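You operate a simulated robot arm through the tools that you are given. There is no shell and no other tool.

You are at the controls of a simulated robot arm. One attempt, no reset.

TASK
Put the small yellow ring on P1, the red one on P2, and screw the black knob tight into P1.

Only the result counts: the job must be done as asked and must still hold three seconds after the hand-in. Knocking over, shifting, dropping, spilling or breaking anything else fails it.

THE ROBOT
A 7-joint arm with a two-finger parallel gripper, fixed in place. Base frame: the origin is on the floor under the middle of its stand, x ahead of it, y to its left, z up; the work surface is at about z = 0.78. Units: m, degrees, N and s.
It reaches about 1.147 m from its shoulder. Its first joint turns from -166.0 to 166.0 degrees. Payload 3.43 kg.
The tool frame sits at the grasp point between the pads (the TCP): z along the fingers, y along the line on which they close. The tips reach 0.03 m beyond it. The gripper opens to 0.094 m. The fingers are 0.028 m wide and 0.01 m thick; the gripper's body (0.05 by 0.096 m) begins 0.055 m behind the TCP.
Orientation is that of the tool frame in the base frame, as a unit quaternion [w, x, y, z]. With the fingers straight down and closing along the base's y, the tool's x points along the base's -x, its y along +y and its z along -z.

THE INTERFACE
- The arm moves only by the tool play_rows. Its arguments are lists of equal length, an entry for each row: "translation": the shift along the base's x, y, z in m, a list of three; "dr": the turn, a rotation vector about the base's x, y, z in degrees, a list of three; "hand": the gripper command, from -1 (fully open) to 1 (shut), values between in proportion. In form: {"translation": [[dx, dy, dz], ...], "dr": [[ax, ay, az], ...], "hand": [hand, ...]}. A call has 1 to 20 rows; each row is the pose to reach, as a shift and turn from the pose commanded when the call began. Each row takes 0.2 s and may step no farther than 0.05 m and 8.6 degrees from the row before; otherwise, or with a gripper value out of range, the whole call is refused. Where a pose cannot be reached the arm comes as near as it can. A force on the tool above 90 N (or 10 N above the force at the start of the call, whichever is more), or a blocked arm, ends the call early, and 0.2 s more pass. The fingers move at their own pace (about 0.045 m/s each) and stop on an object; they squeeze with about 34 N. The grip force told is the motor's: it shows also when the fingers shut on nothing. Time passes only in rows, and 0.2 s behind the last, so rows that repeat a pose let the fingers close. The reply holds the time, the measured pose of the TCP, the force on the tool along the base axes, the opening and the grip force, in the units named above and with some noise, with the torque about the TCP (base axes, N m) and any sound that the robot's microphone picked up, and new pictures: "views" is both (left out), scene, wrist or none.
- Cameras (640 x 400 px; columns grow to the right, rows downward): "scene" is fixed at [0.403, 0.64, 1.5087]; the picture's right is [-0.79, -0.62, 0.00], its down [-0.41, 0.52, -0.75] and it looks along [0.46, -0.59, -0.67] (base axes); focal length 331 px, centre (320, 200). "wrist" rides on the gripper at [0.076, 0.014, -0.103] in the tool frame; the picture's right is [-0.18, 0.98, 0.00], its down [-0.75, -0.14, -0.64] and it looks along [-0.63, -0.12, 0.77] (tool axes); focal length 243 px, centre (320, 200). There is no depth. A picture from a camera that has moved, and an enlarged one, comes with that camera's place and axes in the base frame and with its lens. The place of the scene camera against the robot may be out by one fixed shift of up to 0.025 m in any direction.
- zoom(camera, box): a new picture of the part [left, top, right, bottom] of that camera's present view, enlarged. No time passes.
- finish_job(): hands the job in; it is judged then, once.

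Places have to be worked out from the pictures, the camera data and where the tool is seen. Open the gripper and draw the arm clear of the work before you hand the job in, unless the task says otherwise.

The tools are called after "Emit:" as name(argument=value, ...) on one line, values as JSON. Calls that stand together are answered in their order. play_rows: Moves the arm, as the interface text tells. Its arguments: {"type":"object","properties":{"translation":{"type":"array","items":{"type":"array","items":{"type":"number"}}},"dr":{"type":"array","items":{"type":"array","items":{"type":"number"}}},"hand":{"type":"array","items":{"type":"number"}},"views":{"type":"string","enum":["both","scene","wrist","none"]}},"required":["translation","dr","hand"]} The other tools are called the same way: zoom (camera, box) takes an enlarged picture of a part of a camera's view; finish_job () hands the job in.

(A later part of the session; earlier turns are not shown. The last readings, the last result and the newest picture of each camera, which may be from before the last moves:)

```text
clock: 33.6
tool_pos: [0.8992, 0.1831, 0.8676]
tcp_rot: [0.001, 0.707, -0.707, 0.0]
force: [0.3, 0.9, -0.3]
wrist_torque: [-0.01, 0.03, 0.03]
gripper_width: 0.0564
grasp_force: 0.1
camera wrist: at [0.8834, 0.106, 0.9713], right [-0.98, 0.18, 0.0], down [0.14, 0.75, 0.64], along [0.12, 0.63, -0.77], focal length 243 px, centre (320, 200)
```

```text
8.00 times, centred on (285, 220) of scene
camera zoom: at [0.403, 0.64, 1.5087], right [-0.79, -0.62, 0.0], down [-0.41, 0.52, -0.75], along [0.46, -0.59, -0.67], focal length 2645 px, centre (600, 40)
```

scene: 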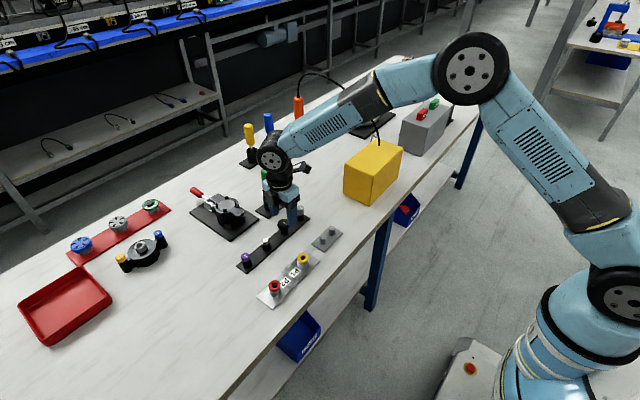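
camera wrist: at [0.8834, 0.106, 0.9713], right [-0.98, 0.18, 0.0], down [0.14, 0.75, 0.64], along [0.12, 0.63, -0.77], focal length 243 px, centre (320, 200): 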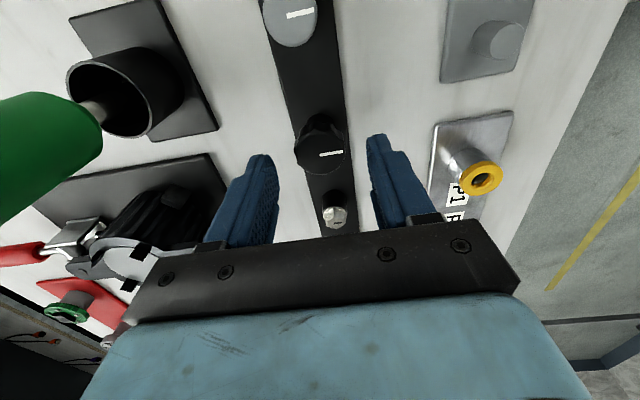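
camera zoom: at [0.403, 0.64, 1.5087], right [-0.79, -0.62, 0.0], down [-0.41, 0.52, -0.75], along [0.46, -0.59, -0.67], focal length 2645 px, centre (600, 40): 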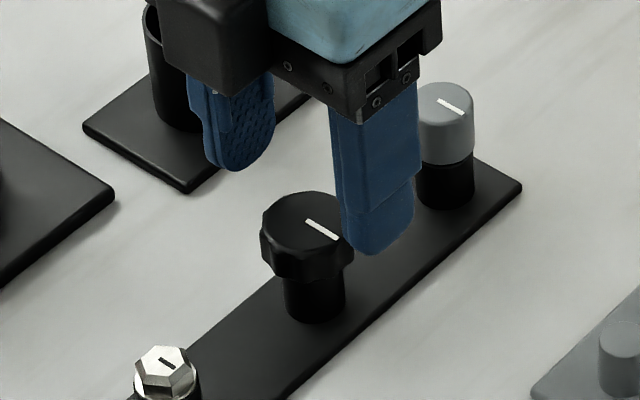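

The knob is centred within about 1 mm. I'll descend so the tips reach almost to the bottom of its head, then close on it.

Emit:
play_rows(translation=[[0, 0.001, -0.007], [0, 0.001, -0.014], [0, 0.001, -0.0205], [0, 0.001, -0.0205], [0, 0.001, -0.0205], [0, 0.001, -0.0205], [0, 0.001, -0.0205]], dr=[[0, 0, 0], [0, 0, 0], [0, 0, 0], [0, 0, 0], [0, 0, 0], [0, 0, 0], [0, 0, 0]], hand=[-0.2, -0.2, -0.2, -0.2, 1, 1, 1])

Emit:
zoom(camera="wrist", box=[250, 80, 390, 220])

Emit:
zoom(camera="scene", box=[260, 195, 310, 245])

```text
clock: 35.2
tool_pos: [0.9, 0.1828, 0.8488]
tcp_rot: [0.0, 0.707, -0.707, -0.001]
force: [2.6, 0.3, -0.3]
wrist_torque: [-0.02, -0.09, -0.02]
gripper_width: 0.0314
grasp_force: 34.6
camera wrist: at [0.8835, 0.1068, 0.952], right [-0.98, 0.18, 0.0], down [0.14, 0.75, 0.64], along [0.12, 0.63, -0.77], focal length 243 px, centre (320, 200)
```

scene: 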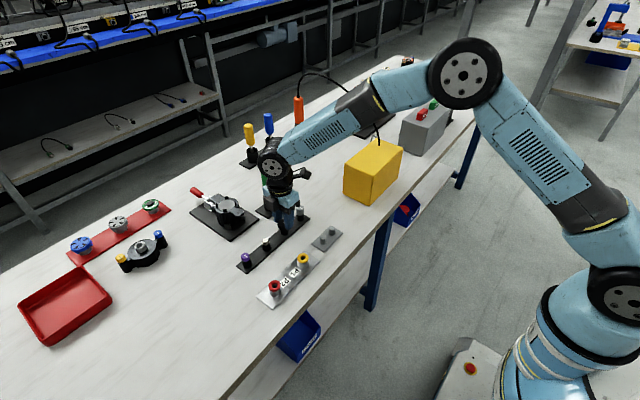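
wrist: 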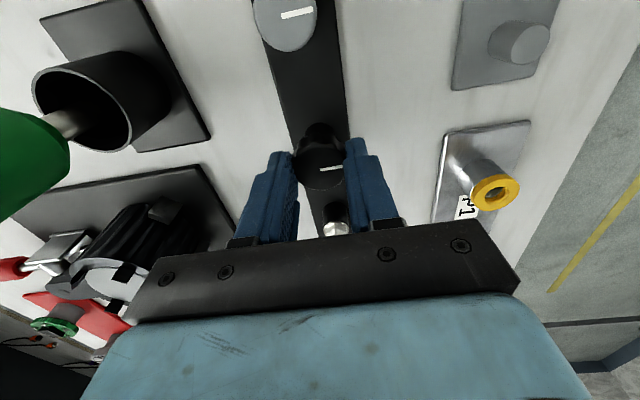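

```text
2.86 times, centred on (320, 150) of wrist
camera zoom: at [0.8835, 0.1068, 0.952], right [-0.98, 0.18, 0.0], down [0.14, 0.75, 0.64], along [0.12, 0.63, -0.77], focal length 693 px, centre (320, 343)
```

zoom: 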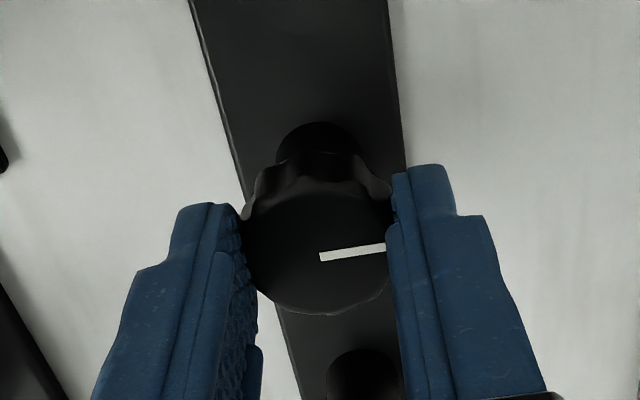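

```text
8.00 times, centred on (285, 220) of scene
camera zoom: at [0.403, 0.64, 1.5087], right [-0.79, -0.62, 0.0], down [-0.41, 0.52, -0.75], along [0.46, -0.59, -0.67], focal length 2645 px, centre (600, 40)
```

zoom: 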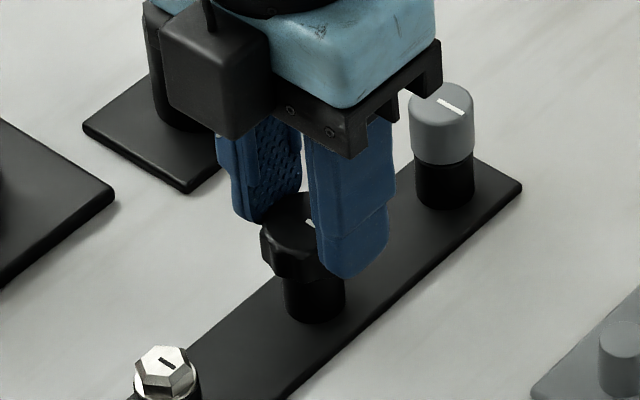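

The knob is held at 31.4 mm with 34 N. I'll lift it straight up out of its socket while watching the force.

Emit:
play_rows(translation=[[0.0005, 0, 0.003], [0.0005, 0, 0.01], [0.0005, 0, 0.02], [0.0005, 0, 0.035], [0.0005, 0, 0.05], [0.0005, 0, 0.065], [0.0005, 0, 0.08], [0.0005, 0, 0.08]], dr=[[0, 0, 0], [0, 0, 0], [0, 0, 0], [0, 0, 0], [0, 0, 0], [0, 0, 0], [0, 0, 0], [0, 0, 0]], hand=[1, 1, 1, 1, 1, 1, 1, 1])

Emit:
zoom(camera="wrist", box=[250, 80, 390, 220])

Emit:
zoom(camera="scene", box=[250, 165, 320, 235])

```text
clock: 37.0
tool_pos: [0.8996, 0.1823, 0.9286]
tcp_rot: [0.001, 0.708, -0.707, 0.0]
force: [0.5, 0.8, 0.3]
wrist_torque: [0.02, 0.01, -0.01]
gripper_width: 0.0313
grasp_force: 34.2
camera wrist: at [0.8832, 0.1066, 1.0327], right [-0.98, 0.18, 0.0], down [0.14, 0.75, 0.64], along [0.12, 0.63, -0.77], focal length 243 px, centre (320, 200)
```

scene: 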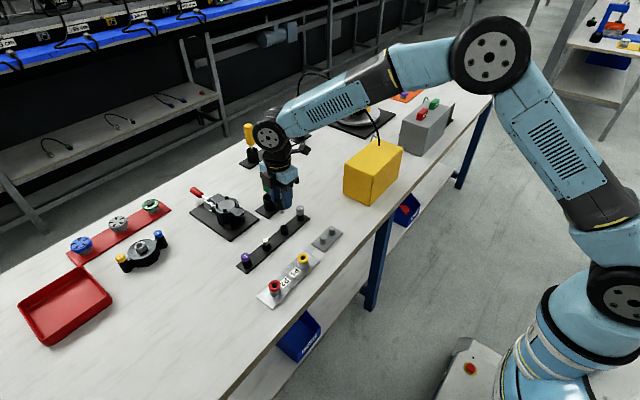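
wrist: 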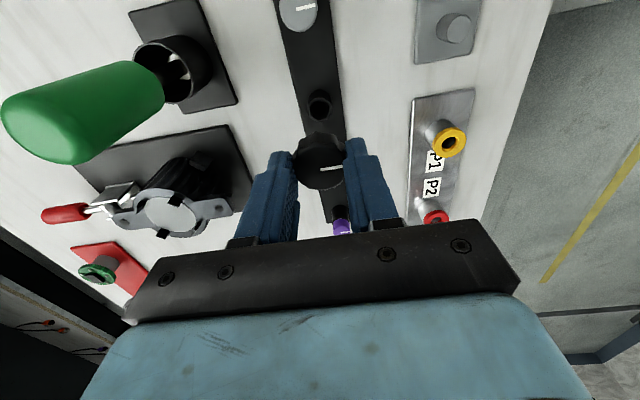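

```text
2.86 times, centred on (320, 150) of wrist
camera zoom: at [0.8832, 0.1066, 1.0327], right [-0.98, 0.18, 0.0], down [0.14, 0.75, 0.64], along [0.12, 0.63, -0.77], focal length 693 px, centre (320, 343)
```

zoom: 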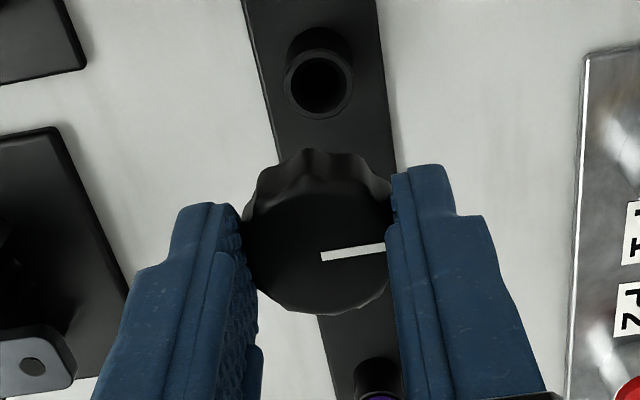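

```text
5.71 times, centred on (285, 200) of scene
camera zoom: at [0.403, 0.64, 1.5087], right [-0.79, -0.62, 0.0], down [-0.41, 0.52, -0.75], along [0.46, -0.59, -0.67], focal length 1890 px, centre (520, 200)
```

zoom: 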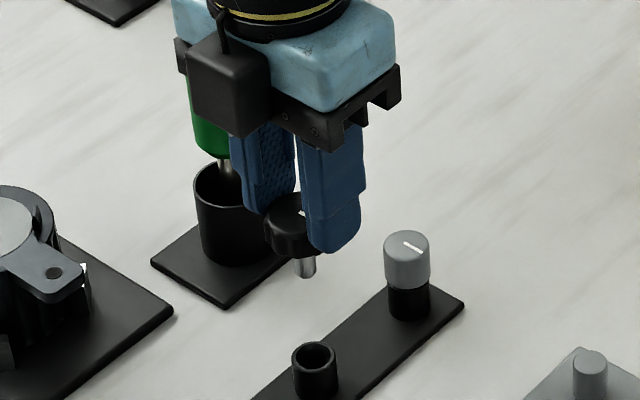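

The knob came free and its metal stud, about 8 mm thick and 17 mm long, is visible. I'll carry it over P1, staying high.

Emit:
play_rows(translation=[[-0.02, 0.009, 0.0], [-0.05, 0.023, 0.0], [-0.085, 0.039, 0.0], [-0.11, 0.05, 0.0], [-0.1203, 0.0547, -0.01], [-0.1203, 0.0547, -0.025], [-0.1203, 0.0547, -0.029], [-0.1203, 0.0547, -0.029]], dr=[[0, 0, 0], [0, 0, 0], [0, 0, 0], [0, 0, 0], [0, 0, 0], [0, 0, 0], [0, 0, 0], [0, 0, 0]], hand=[1, 1, 1, 1, 1, 1, 1, 1])

Emit:
zoom(camera="wrist", box=[260, 60, 380, 200])

Emit:
zoom(camera="scene", box=[275, 210, 335, 270])

```text
clock: 38.8
tool_pos: [0.7793, 0.2374, 0.8992]
tcp_rot: [0.0, -0.707, 0.707, 0.0]
force: [-0.6, -0.7, 0.2]
wrist_torque: [0.01, 0.0, 0.01]
gripper_width: 0.0314
grasp_force: 33.5
camera wrist: at [0.7627, 0.1606, 1.003], right [-0.98, 0.18, 0.0], down [0.14, 0.75, 0.64], along [0.12, 0.63, -0.77], focal length 243 px, centre (320, 200)
```

scene: 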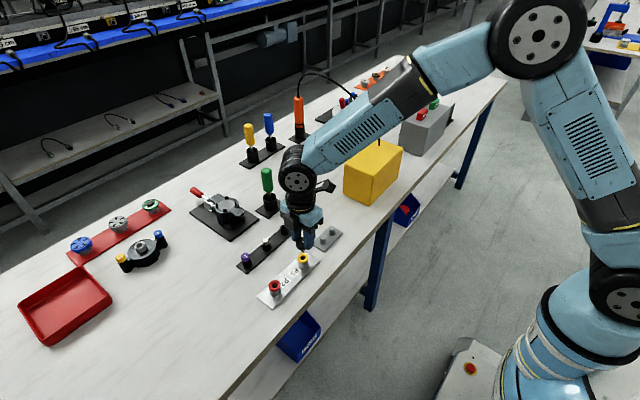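
wrist: 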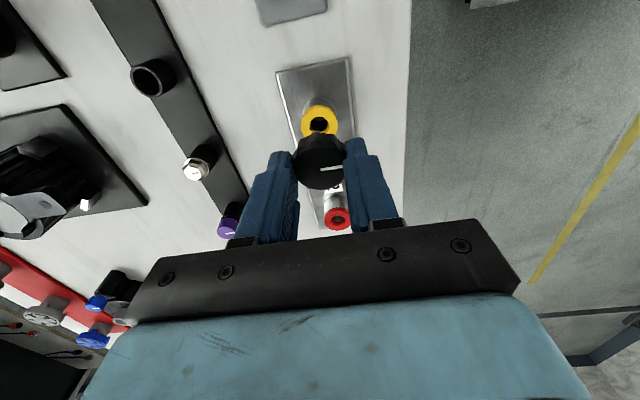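

```text
2.86 times, centred on (320, 130) of wrist
camera zoom: at [0.7627, 0.1606, 1.003], right [-0.98, 0.18, 0.0], down [0.14, 0.75, 0.64], along [0.12, 0.63, -0.77], focal length 693 px, centre (320, 400)
```

zoom: 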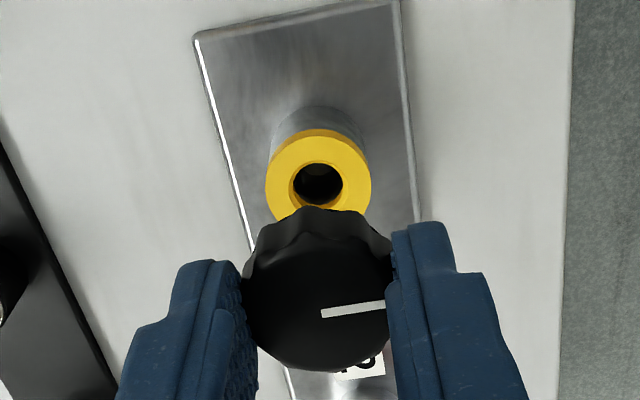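

```text
6.67 times, centred on (305, 240) of scene
camera zoom: at [0.403, 0.64, 1.5087], right [-0.79, -0.62, 0.0], down [-0.41, 0.52, -0.75], along [0.46, -0.59, -0.67], focal length 2204 px, centre (420, -67)
```

zoom: 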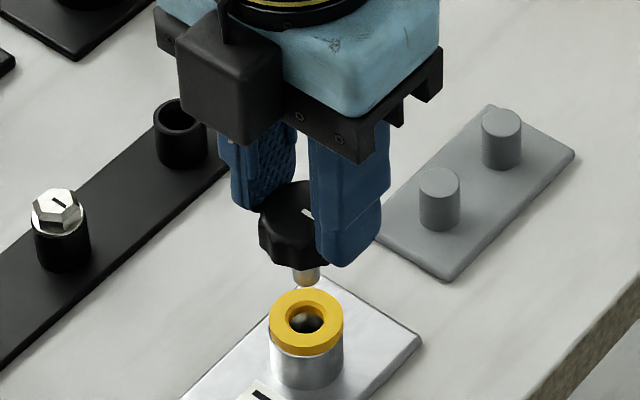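

I'll zoom in closely to judge where the stud tip is relative to the ring.

Emit:
zoom(camera="scene", box=[288, 232, 324, 268])

Emit:
zoom(camera="wrist", box=[290, 90, 350, 180])

```text
11.11 times, centred on (306, 250) of scene
camera zoom: at [0.403, 0.64, 1.5087], right [-0.79, -0.62, 0.0], down [-0.41, 0.52, -0.75], along [0.46, -0.59, -0.67], focal length 3674 px, centre (476, -356)
```

zoom: 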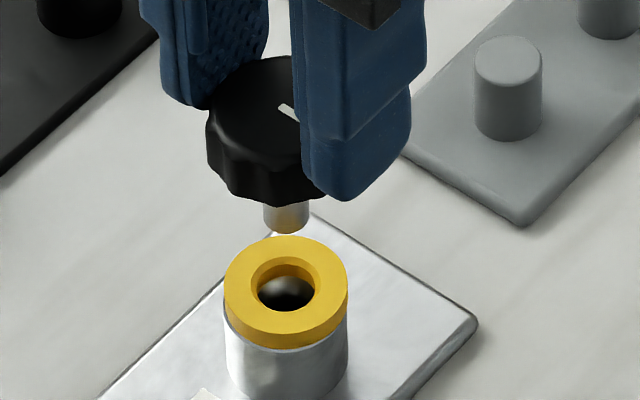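

```text
4.44 times, centred on (320, 135) of wrist
camera zoom: at [0.7627, 0.1606, 1.003], right [-0.98, 0.18, 0.0], down [0.14, 0.75, 0.64], along [0.12, 0.63, -0.77], focal length 1078 px, centre (320, 489)
```

zoom: 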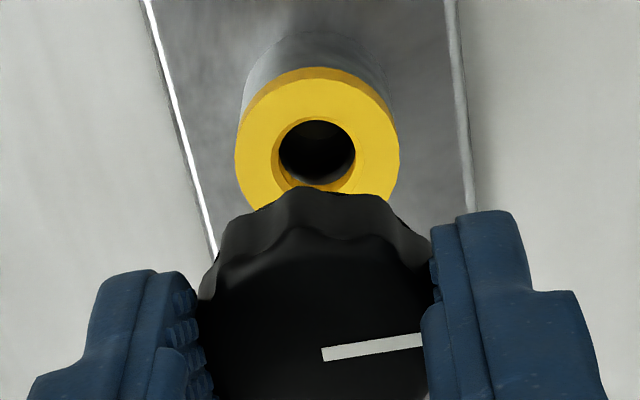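

Fitting both ring positions suggests the scene camera is mounted about 25 mm higher than stated. With that, the stud tip is at z≈0.837 and the head bottom at z≈0.860, about 22 mm clear of the ring. Before inserting, I'll turn the tool the positive way in the air for more clockwise travel.

Emit:
play_rows(translation=[[0, 0, 0.005], [0, 0, 0.01], [0, 0, 0.015], [0, 0, 0.015], [0, 0, 0.015], [0, 0, 0.015], [0, 0, 0.015], [0, 0, 0.015], [0, 0, 0.015], [0, 0, 0.015], [0, 0, 0.015]], dr=[[0, 0, 8], [0, 0, 16], [0, 0, 24], [0, 0, 32], [0, 0, 40], [0, 0, 48], [0, 0, 56], [0, 0, 64], [0, 0, 72], [0, 0, 80], [0, 0, 80]], hand=[1, 1, 1, 1, 1, 1, 1, 1, 1, 1, 1])

```text
clock: 41.2
tool_pos: [0.7796, 0.2377, 0.9137]
tcp_rot: [0.0, 0.996, -0.086, 0.0]
force: [0.6, 0.2, -0.5]
wrist_torque: [-0.04, 0.0, -0.02]
gripper_width: 0.0318
grasp_force: 33.9
camera wrist: at [0.8504, 0.2106, 1.0181], right [-0.35, -0.94, 0.0], down [-0.72, 0.27, 0.64], along [-0.6, 0.22, -0.77], focal length 243 px, centre (320, 200)
```

scene: 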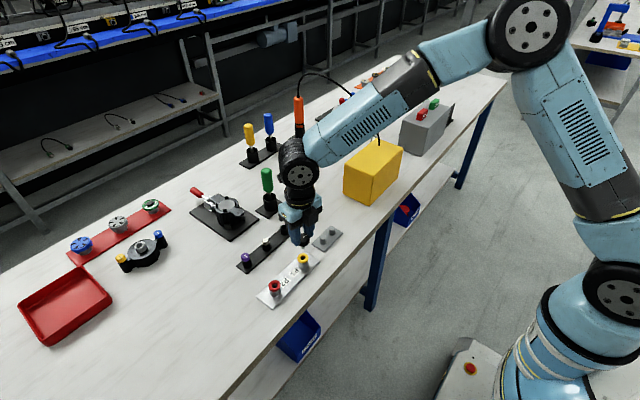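
wrist: 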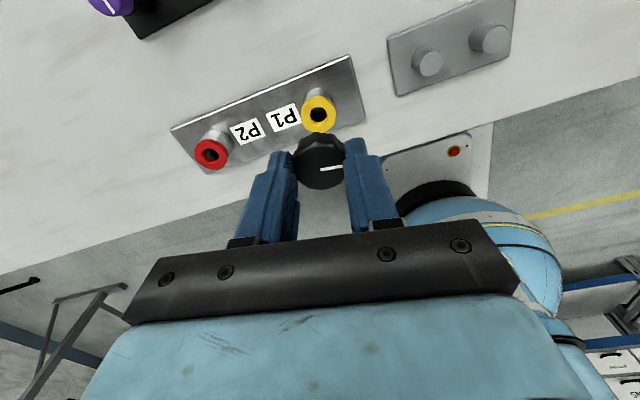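

Yaw 170° was reached with no trouble. I'll try going further, toward 200–210°.

Emit:
play_rows(translation=[[0, 0, 0], [0, 0, 0], [0, 0, 0], [0, 0, 0], [0, 0, 0], [0, 0, 0]], dr=[[0, 0, 8], [0, 0, 16], [0, 0, 24], [0, 0, 32], [0, 0, 38], [0, 0, 38]], hand=[1, 1, 1, 1, 1, 1])

```text
clock: 42.6
tool_pos: [0.7808, 0.2372, 0.9151]
tcp_rot: [0.0, 0.97, 0.242, 0.0]
force: [-0.1, 0.4, -0.4]
wrist_torque: [-0.02, -0.03, -0.01]
gripper_width: 0.0315
grasp_force: 33.5
camera wrist: at [0.8521, 0.2606, 1.0175], right [0.3, -0.95, 0.0], down [-0.73, -0.23, 0.64], along [-0.61, -0.19, -0.77], focal length 243 px, centre (320, 200)
```

scene: 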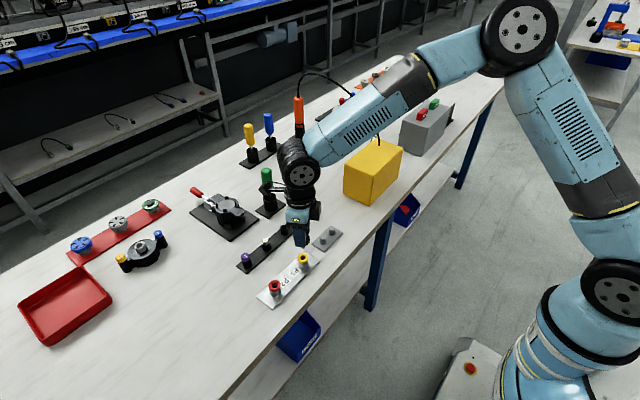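
wrist: 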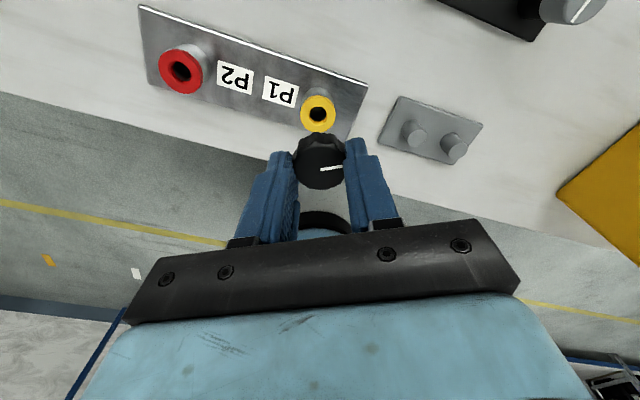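

Yaw 208° was also reached. I'll probe a bit further.

Emit:
play_rows(translation=[[0, 0, 0], [0, 0, 0], [0, 0, 0], [0, 0, 0], [0, 0, 0], [0, 0, 0]], dr=[[0, 0, 8], [0, 0, 16], [0, 0, 24], [0, 0, 32], [0, 0, 40], [0, 0, 40]], hand=[1, 1, 1, 1, 1, 1])

```text
clock: 44.0
tool_pos: [0.7808, 0.2371, 0.9131]
tcp_rot: [-0.001, 0.83, 0.558, 0.0]
force: [0.6, 0.4, -1.3]
wrist_torque: [-0.03, 0.03, -0.04]
gripper_width: 0.0314
grasp_force: 34.2
camera wrist: at [0.8214, 0.302, 1.0165], right [0.84, -0.54, 0.0], down [-0.41, -0.65, 0.64], along [-0.35, -0.54, -0.77], focal length 243 px, centre (320, 200)
```

scene: 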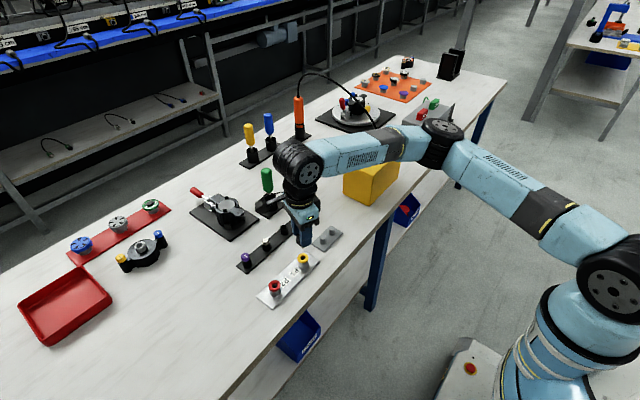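
wrist: 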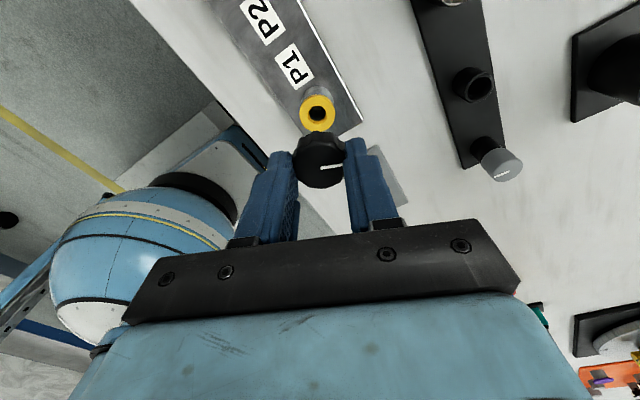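

The wrist hit its limit and the elbow swung low near the yellow box. I'll back out along the same path right away.

Emit:
play_rows(translation=[[0, 0, 0], [0, 0, 0], [0, 0, 0], [0, 0, 0], [0, 0, 0], [0, 0, 0], [0, 0, 0]], dr=[[0, 0, -8], [0, 0, -16], [0, 0, -24], [0, 0, -32], [0, 0, -40], [0, 0, -44], [0, 0, -44]], hand=[1, 1, 1, 1, 1, 1, 1])

```text
clock: 45.6
tool_pos: [0.7796, 0.2371, 0.9137]
tcp_rot: [0.0, 0.978, 0.207, 0.0]
force: [-0.2, 0.4, -1.3]
wrist_torque: [0.01, -0.02, 0.01]
gripper_width: 0.0316
grasp_force: 34.4
camera wrist: at [0.8535, 0.2551, 1.0179], right [0.23, -0.97, 0.0], down [-0.75, -0.18, 0.64], along [-0.63, -0.15, -0.77], focal length 243 px, centre (320, 200)
```

scene: 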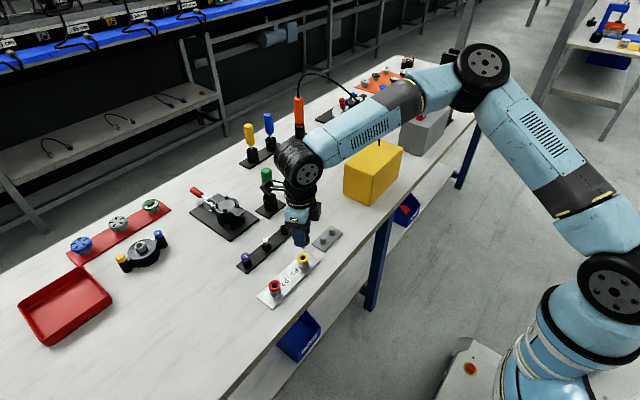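
wrist: 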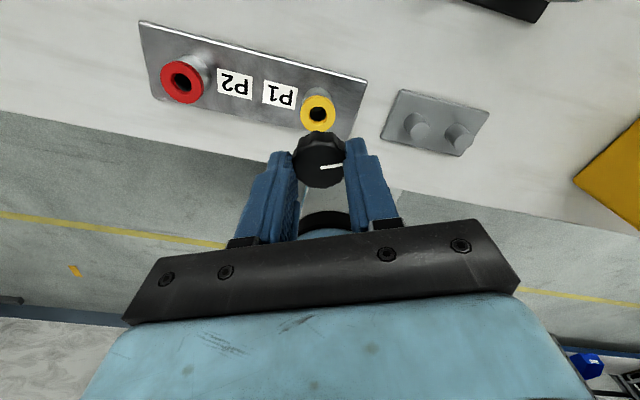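

Yaw is back at 204° and the elbow is rising again. I'll ease to 190° and check that the arm returns to its usual posture.

Emit:
play_rows(translation=[[0, 0, 0], [0, 0, 0], [0, 0, 0], [0, 0, 0], [0, 0, 0]], dr=[[0, 0, -7], [0, 0, -14], [0, 0, -14], [0, 0, -14], [0, 0, -14]], hand=[1, 1, 1, 1, 1])

Emit:
zoom(camera="wrist", box=[260, 70, 380, 190])

Emit:
zoom(camera="scene", box=[280, 220, 330, 270])

```text
clock: 46.8
tool_pos: [0.7799, 0.2376, 0.9154]
tcp_rot: [0.0, 0.996, 0.087, 0.0]
force: [-1.0, 0.4, -1.1]
wrist_torque: [-0.01, 0.03, 0.0]
gripper_width: 0.0314
grasp_force: 33.9
camera wrist: at [0.8558, 0.2363, 1.0182], right [-0.01, -1.0, 0.0], down [-0.77, 0.01, 0.64], along [-0.64, 0.01, -0.77], focal length 243 px, centre (320, 200)
```

scene: 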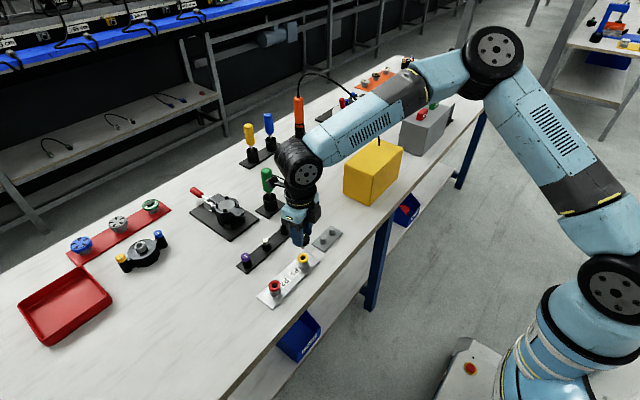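
wrist: 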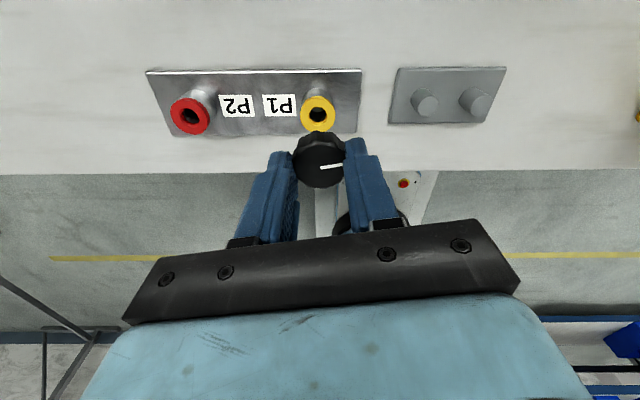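

```text
3.33 times, centred on (320, 130) of wrist
camera zoom: at [0.8558, 0.2363, 1.0182], right [-0.01, -1.0, 0.0], down [-0.77, 0.01, 0.64], along [-0.64, 0.01, -0.77], focal length 809 px, centre (320, 433)
```

zoom: 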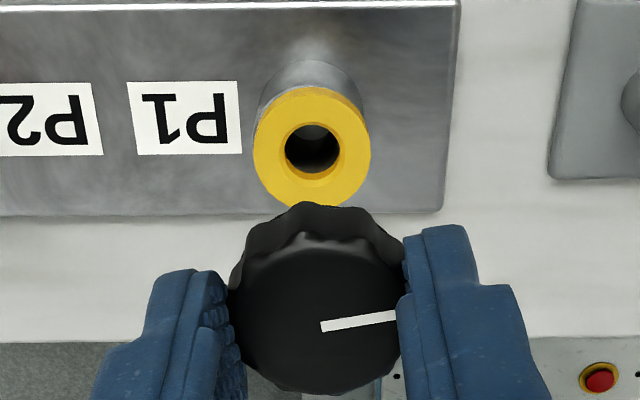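

```text
8.00 times, centred on (305, 245) of scene
camera zoom: at [0.403, 0.64, 1.5087], right [-0.79, -0.62, 0.0], down [-0.41, 0.52, -0.75], along [0.46, -0.59, -0.67], focal length 2645 px, centre (440, -160)
```

zoom: 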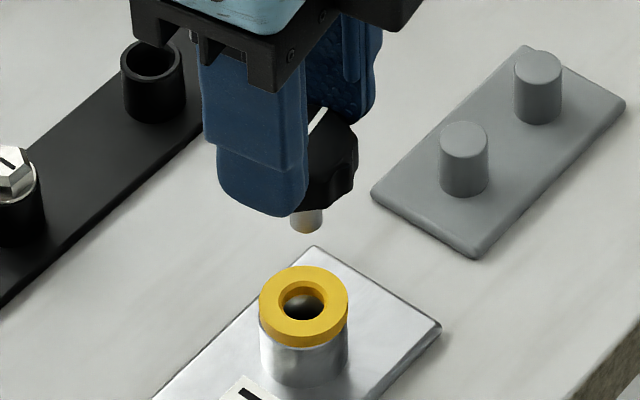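

Posture is normal at yaw 190°. Combining the views, the stud needs about +1.2 mm in x and +1.2 mm in y to be centred over the ring. I'll apply that and lower to just above the ring.

Emit:
play_rows(translation=[[0.0012, 0.0012, -0.01], [0.0012, 0.0012, -0.02], [0.0012, 0.0012, -0.031], [0.0012, 0.0012, -0.031], [0.0012, 0.0012, -0.031]], dr=[[0, 0, 0], [0, 0, 0], [0, 0, 0], [0, 0, 0], [0, 0, 0]], hand=[1, 1, 1, 1, 1], views="none")

Emit:
zoom(camera="wrist", box=[280, 80, 360, 160])

Emit:
zoom(camera="scene", box=[288, 235, 322, 269])

```text
clock: 48.0
tool_pos: [0.7818, 0.2386, 0.8816]
tcp_rot: [0.0, 0.996, 0.088, -0.001]
force: [0.2, -0.2, 0.0]
wrist_torque: [-0.02, -0.01, 0.02]
gripper_width: 0.0312
grasp_force: 34.5
```

```text
5.00 times, centred on (320, 120) of wrist
camera zoom: at [0.8571, 0.2378, 0.986], right [-0.01, -1.0, 0.0], down [-0.77, 0.01, 0.64], along [-0.64, 0.01, -0.77], focal length 1213 px, centre (320, 600)
```

zoom: 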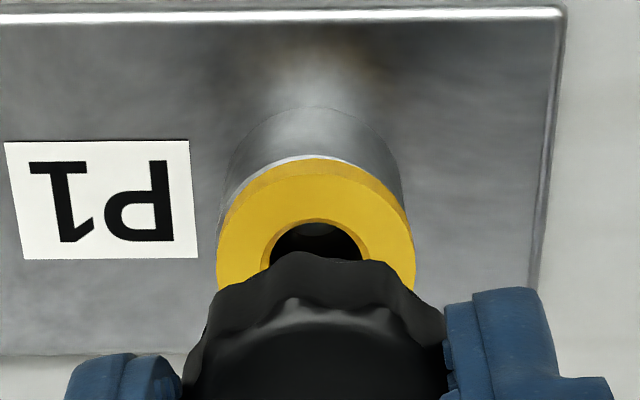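

```text
11.76 times, centred on (305, 252) of scene
camera zoom: at [0.403, 0.64, 1.5087], right [-0.79, -0.62, 0.0], down [-0.41, 0.52, -0.75], along [0.46, -0.59, -0.67], focal length 3890 px, centre (496, -412)
```

zoom: 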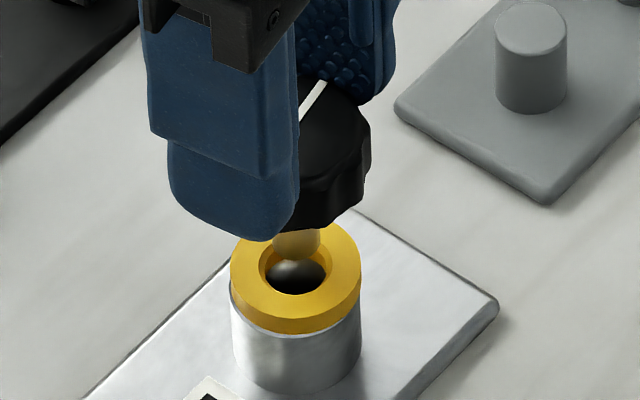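

The stud is centred over the ring hole in both views. I'll lower gently into the hole and watch for contact.

Emit:
play_rows(translation=[[0, 0, -0.003], [0, 0, -0.006], [0, 0, -0.009], [0, 0, -0.012], [0, 0, -0.012]], dr=[[0, 0, 0], [0, 0, 0], [0, 0, 0], [0, 0, 0], [0, 0, 0]], hand=[1, 1, 1, 1, 1], views="none")

Emit:
zoom(camera="scene", box=[288, 235, 322, 269])

Emit:
zoom(camera="wrist", box=[280, 80, 360, 160])

```text
clock: 49.2
tool_pos: [0.7805, 0.2385, 0.8712]
tcp_rot: [0.0, 0.996, 0.087, 0.0]
force: [0.4, 0.2, 0.4]
wrist_torque: [0.01, -0.02, -0.03]
gripper_width: 0.0312
grasp_force: 33.7
```

```text
11.76 times, centred on (305, 252) of scene
camera zoom: at [0.403, 0.64, 1.5087], right [-0.79, -0.62, 0.0], down [-0.41, 0.52, -0.75], along [0.46, -0.59, -0.67], focal length 3890 px, centre (496, -412)
```

zoom: 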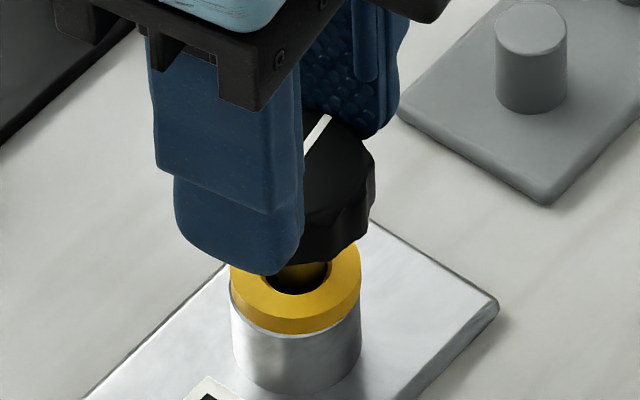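

```text
5.00 times, centred on (320, 120) of wrist
camera zoom: at [0.8562, 0.2376, 0.9749], right [-0.01, -1.0, 0.0], down [-0.77, 0.01, 0.64], along [-0.64, 0.01, -0.77], focal length 1213 px, centre (320, 600)
```

zoom: 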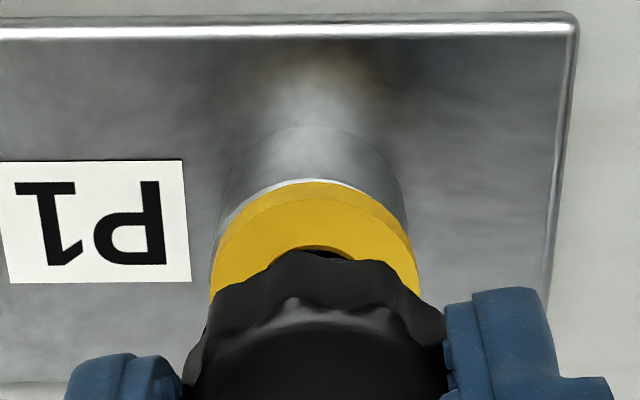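

The stud has entered the ring without contact. I'll keep lowering in small steps.

Emit:
play_rows(translation=[[0, 0, -0.001], [0, 0, -0.002], [0, 0, -0.003], [0, 0, -0.004], [0, 0, -0.005], [0, 0, -0.006], [0, 0, -0.006]], dr=[[0, 0, 0], [0, 0, 0], [0, 0, 0], [0, 0, 0], [0, 0, 0], [0, 0, 0], [0, 0, 0]], hand=[1, 1, 1, 1, 1, 1, 1], views="none")

Emit:
zoom(camera="scene", box=[288, 235, 322, 269])

```text
clock: 50.8
tool_pos: [0.7822, 0.2381, 0.8646]
tcp_rot: [0.0, 0.996, 0.087, 0.0]
force: [0.0, 0.2, -0.9]
wrist_torque: [-0.01, 0.0, -0.04]
gripper_width: 0.0318
grasp_force: 34.6
```

```text
11.76 times, centred on (305, 252) of scene
camera zoom: at [0.403, 0.64, 1.5087], right [-0.79, -0.62, 0.0], down [-0.41, 0.52, -0.75], along [0.46, -0.59, -0.67], focal length 3890 px, centre (496, -412)
```

zoom: 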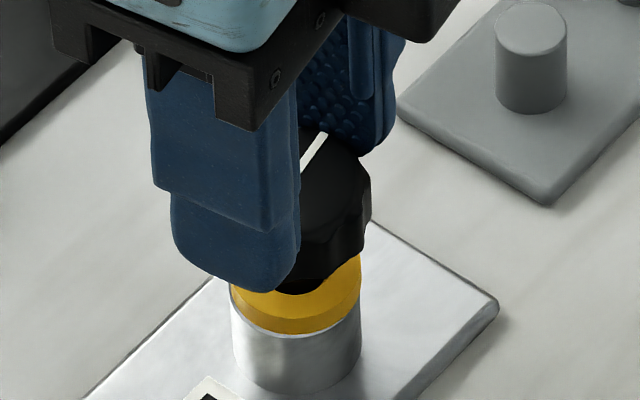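

Still no contact at TCP z≈0.866. I'll continue down in small steps.

Emit:
play_rows(translation=[[0, 0, -0.001], [0, 0, -0.002], [0, 0, -0.003], [0, 0, -0.004], [0, 0, -0.005], [0, 0, -0.006], [0, 0, -0.006]], dr=[[0, 0, 0], [0, 0, 0], [0, 0, 0], [0, 0, 0], [0, 0, 0], [0, 0, 0], [0, 0, 0]], hand=[1, 1, 1, 1, 1, 1, 1], views="none")

Emit:
zoom(camera="scene", box=[288, 235, 322, 269])

```text
clock: 52.4
tool_pos: [0.7817, 0.2403, 0.8592]
tcp_rot: [0.0, 0.996, 0.086, 0.0]
force: [3.9, 3.4, 7.1]
wrist_torque: [0.07, -0.19, -0.03]
gripper_width: 0.0317
grasp_force: 34.4
```

```text
11.76 times, centred on (305, 252) of scene
camera zoom: at [0.403, 0.64, 1.5087], right [-0.79, -0.62, 0.0], down [-0.41, 0.52, -0.75], along [0.46, -0.59, -0.67], focal length 3890 px, centre (496, -412)
```

zoom: 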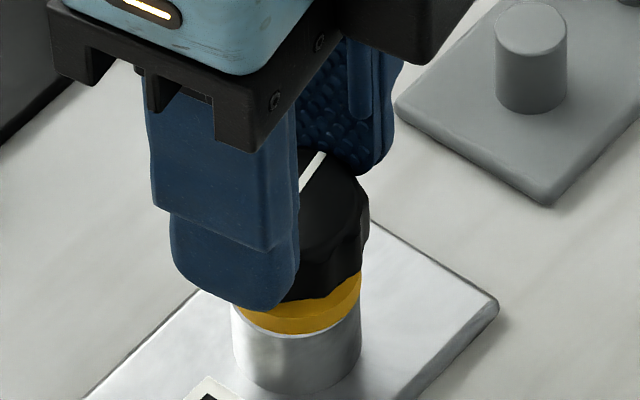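

Contact: the stud tip has met the thread entry with 7 N up, plus a small sideways push toward +x/+y. I'll shift slightly that way and start turning clockwise with light downward following.

Emit:
play_rows(translation=[[0.0002, 0.0002, 0], [0.0004, 0.0004, 0], [0.0004, 0.0004, 0], [0.0004, 0.0004, 0], [0.0004, 0.0004, -0.0001], [0.0004, 0.0004, -0.0002], [0.0004, 0.0004, -0.0002], [0.0004, 0.0004, -0.0003], [0.0004, 0.0004, -0.0003], [0.0004, 0.0004, -0.0004]], dr=[[0, 0, -4], [0, 0, -12], [0, 0, -20], [0, 0, -28], [0, 0, -36], [0, 0, -44], [0, 0, -52], [0, 0, -60], [0, 0, -68], [0, 0, -76]], hand=[1, 1, 1, 1, 1, 1, 1, 1, 1, 1])

Emit:
zoom(camera="scene", box=[288, 235, 322, 269])

Emit:
zoom(camera="wrist", box=[260, 80, 380, 200])

```text
clock: 54.6
tool_pos: [0.781, 0.2393, 0.8586]
tcp_rot: [0.001, 0.838, -0.546, 0.0]
force: [-7.2, -12.2, 2.8]
wrist_torque: [-0.51, 0.26, 0.03]
gripper_width: 0.0314
grasp_force: 34.0
camera wrist: at [0.7971, 0.1635, 0.9625], right [-0.97, -0.23, 0.0], down [-0.17, 0.75, 0.64], along [-0.15, 0.62, -0.77], focal length 243 px, centre (320, 200)
```

scene: 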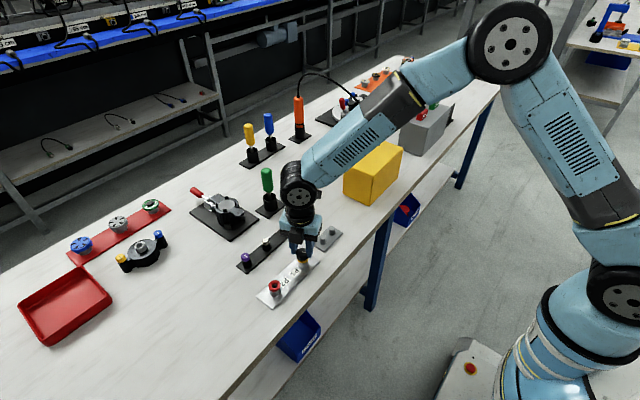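
wrist: 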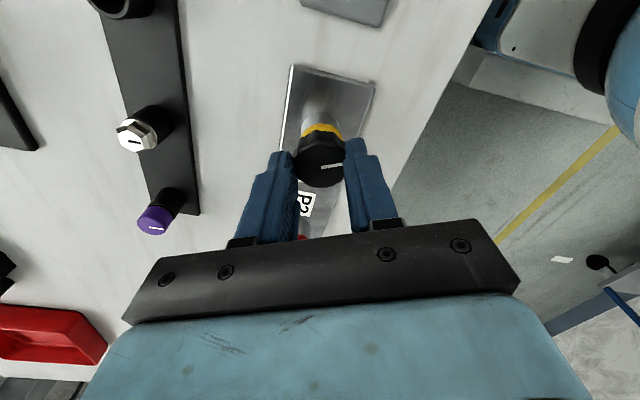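

```text
11.76 times, centred on (305, 252) of scene
camera zoom: at [0.403, 0.64, 1.5087], right [-0.79, -0.62, 0.0], down [-0.41, 0.52, -0.75], along [0.46, -0.59, -0.67], focal length 3890 px, centre (496, -412)
```

zoom: 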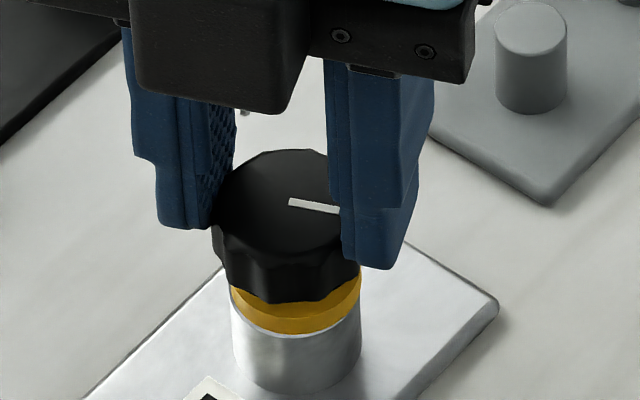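

```text
3.33 times, centred on (320, 140) of wrist
camera zoom: at [0.7971, 0.1635, 0.9625], right [-0.97, -0.23, 0.0], down [-0.17, 0.75, 0.64], along [-0.15, 0.62, -0.77], focal length 809 px, centre (320, 400)
```

zoom: 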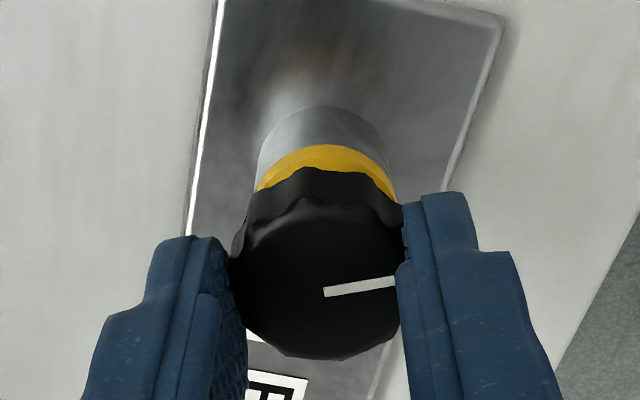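

The knob is slightly eccentric in the grip, which explains the sideways forces; the data fit an eccentricity of about 1 mm at roughly 10 N/mm. I'll follow the corrected circular path while turning, starting by relieving the sideways load.

Emit:
play_rows(translation=[[-0.0007, -0.0012, 0], [-0.0007, -0.0012, 0], [-0.0009, -0.0013, 0], [-0.001, -0.0013, -0.0001], [-0.0011, -0.0013, -0.0002], [-0.0013, -0.0013, -0.0003], [-0.0014, -0.0013, -0.0004], [-0.0015, -0.0013, -0.0005], [-0.0016, -0.0012, -0.0006], [-0.0018, -0.001, -0.0006]], dr=[[0, 0, 0], [0, 0, -6], [0, 0, -13], [0, 0, -20], [0, 0, -27], [0, 0, -34], [0, 0, -41], [0, 0, -48], [0, 0, -55], [0, 0, -62]], hand=[1, 1, 1, 1, 1, 1, 1, 1, 1, 1], views="none")

Emit:
zoom(camera="scene", box=[288, 235, 322, 269])

```text
clock: 56.8
tool_pos: [0.7791, 0.2385, 0.8591]
tcp_rot: [-0.001, -0.437, 0.899, 0.0]
force: [-2.5, 0.8, 0.4]
wrist_torque: [0.0, 0.09, 0.01]
gripper_width: 0.0314
grasp_force: 34.3
```

```text
11.76 times, centred on (305, 252) of scene
camera zoom: at [0.403, 0.64, 1.5087], right [-0.79, -0.62, 0.0], down [-0.41, 0.52, -0.75], along [0.46, -0.59, -0.67], focal length 3890 px, centre (496, -412)
```

zoom: 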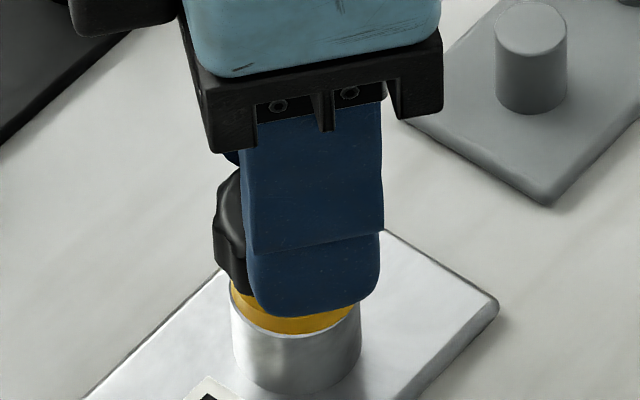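

Side forces are small now and the knob is sinking as it turns. I'll continue along the path with slightly faster descent to gauge the pitch.

Emit:
play_rows(translation=[[-0.0001, 0.0001, -0.0001], [-0.0002, 0.0002, -0.0002], [-0.0003, 0.0003, -0.0003], [-0.0003, 0.0004, -0.0004], [-0.0003, 0.0006, -0.0005], [-0.0003, 0.0007, -0.0006], [-0.0003, 0.0008, -0.0007], [-0.0003, 0.001, -0.0008], [-0.0002, 0.0012, -0.0009], [-0.0002, 0.0013, -0.001]], dr=[[0, 0, -8], [0, 0, -16], [0, 0, -24], [0, 0, -32], [0, 0, -40], [0, 0, -48], [0, 0, -56], [0, 0, -64], [0, 0, -72], [0, 0, -80]], hand=[1, 1, 1, 1, 1, 1, 1, 1, 1, 1], views="none")

Emit:
zoom(camera="scene", box=[288, 235, 322, 269])

```text
clock: 59.0
tool_pos: [0.778, 0.2401, 0.8581]
tcp_rot: [0.0, 0.243, 0.97, 0.001]
force: [-3.2, 12.2, 0.4]
wrist_torque: [0.46, 0.18, 0.03]
gripper_width: 0.0312
grasp_force: 34.0
```

```text
11.76 times, centred on (305, 252) of scene
camera zoom: at [0.403, 0.64, 1.5087], right [-0.79, -0.62, 0.0], down [-0.41, 0.52, -0.75], along [0.46, -0.59, -0.67], focal length 3890 px, centre (496, -412)
```

zoom: 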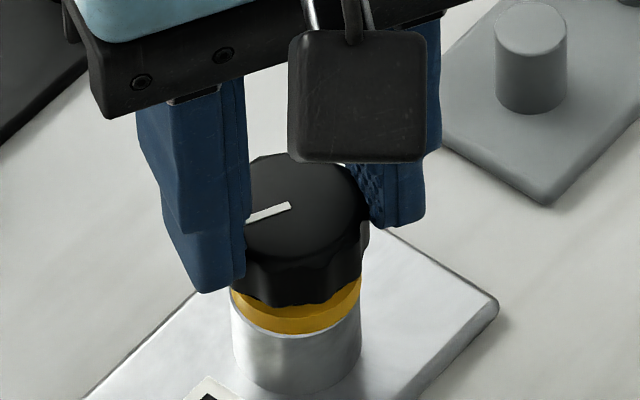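

The knob has dropped about 1.5 mm with the gripper, leaving roughly 4 mm to the ring. I'll relieve the side load and turn another 72° without descending, to see whether the thread pulls downward.

Emit:
play_rows(translation=[[-0.0002, 0.001, 0], [-0.0001, 0.0012, 0], [0.0002, 0.0012, 0], [0.0005, 0.0012, 0], [0.0007, 0.0012, 0], [0.0009, 0.0012, 0], [0.0011, 0.0012, 0], [0.0013, 0.0012, 0], [0.0014, 0.0012, 0], [0.0015, 0.0012, 0]], dr=[[0, 0, 0], [0, 0, -8], [0, 0, -16], [0, 0, -24], [0, 0, -32], [0, 0, -40], [0, 0, -48], [0, 0, -56], [0, 0, -64], [0, 0, -72]], hand=[1, 1, 1, 1, 1, 1, 1, 1, 1, 1])

Emit:
zoom(camera="wrist", box=[260, 80, 380, 200])

Emit:
zoom(camera="scene", box=[288, 235, 322, 269])

```text
clock: 61.2
tool_pos: [0.7814, 0.2398, 0.8582]
tcp_rot: [0.0, 0.767, 0.642, 0.0]
force: [-4.3, 6.5, -1.2]
wrist_torque: [0.27, 0.14, 0.02]
gripper_width: 0.0313
grasp_force: 34.2
camera wrist: at [0.8061, 0.3131, 0.9608], right [0.94, -0.35, 0.0], down [-0.27, -0.72, 0.64], along [-0.23, -0.6, -0.77], focal length 243 px, centre (320, 200)
```

scene: 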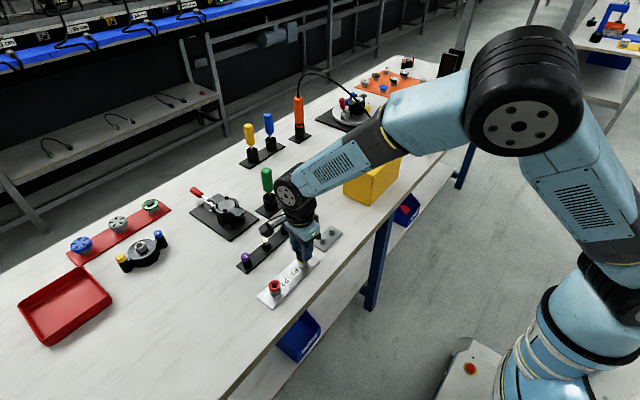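
wrist: 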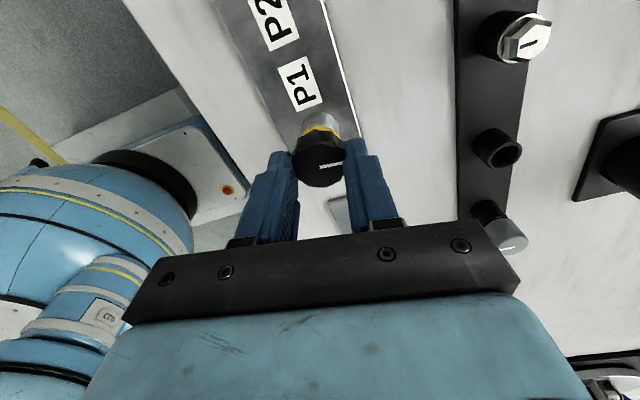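

```text
3.33 times, centred on (320, 140) of wrist
camera zoom: at [0.8061, 0.3131, 0.9608], right [0.94, -0.35, 0.0], down [-0.27, -0.72, 0.64], along [-0.23, -0.6, -0.77], focal length 809 px, centre (320, 400)
```

zoom: 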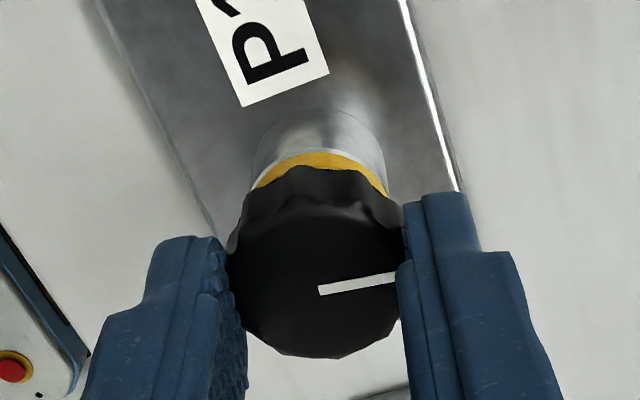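

```text
11.76 times, centred on (305, 252) of scene
camera zoom: at [0.403, 0.64, 1.5087], right [-0.79, -0.62, 0.0], down [-0.41, 0.52, -0.75], along [0.46, -0.59, -0.67], focal length 3890 px, centre (496, -412)
```

zoom: 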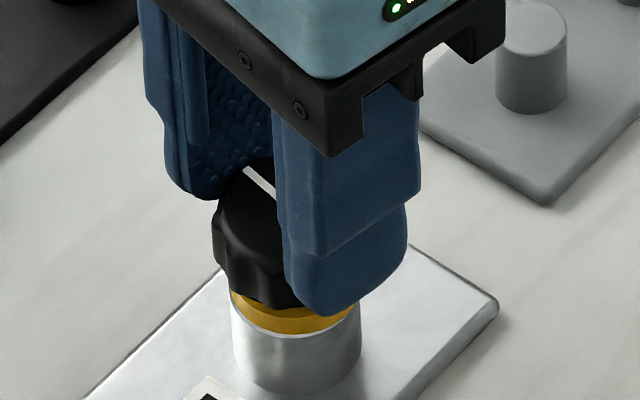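

There's a slight downward pull (fz −1.2 N). I'll test engagement by pressing down 0.8 mm without turning, while relieving the side load.

Emit:
play_rows(translation=[[-0.0004, 0.0006, -0.0004], [-0.0004, 0.0006, -0.0008], [-0.0004, 0.0006, -0.0008]], dr=[[0, 0, 0], [0, 0, 0], [0, 0, 0]], hand=[1, 1, 1], views="none")

```text
clock: 62.0
tool_pos: [0.7793, 0.2395, 0.8559]
tcp_rot: [-0.001, 0.766, 0.642, -0.001]
force: [-5.0, -2.4, 4.8]
wrist_torque: [-0.13, 0.18, -0.02]
gripper_width: 0.0313
grasp_force: 34.4
```

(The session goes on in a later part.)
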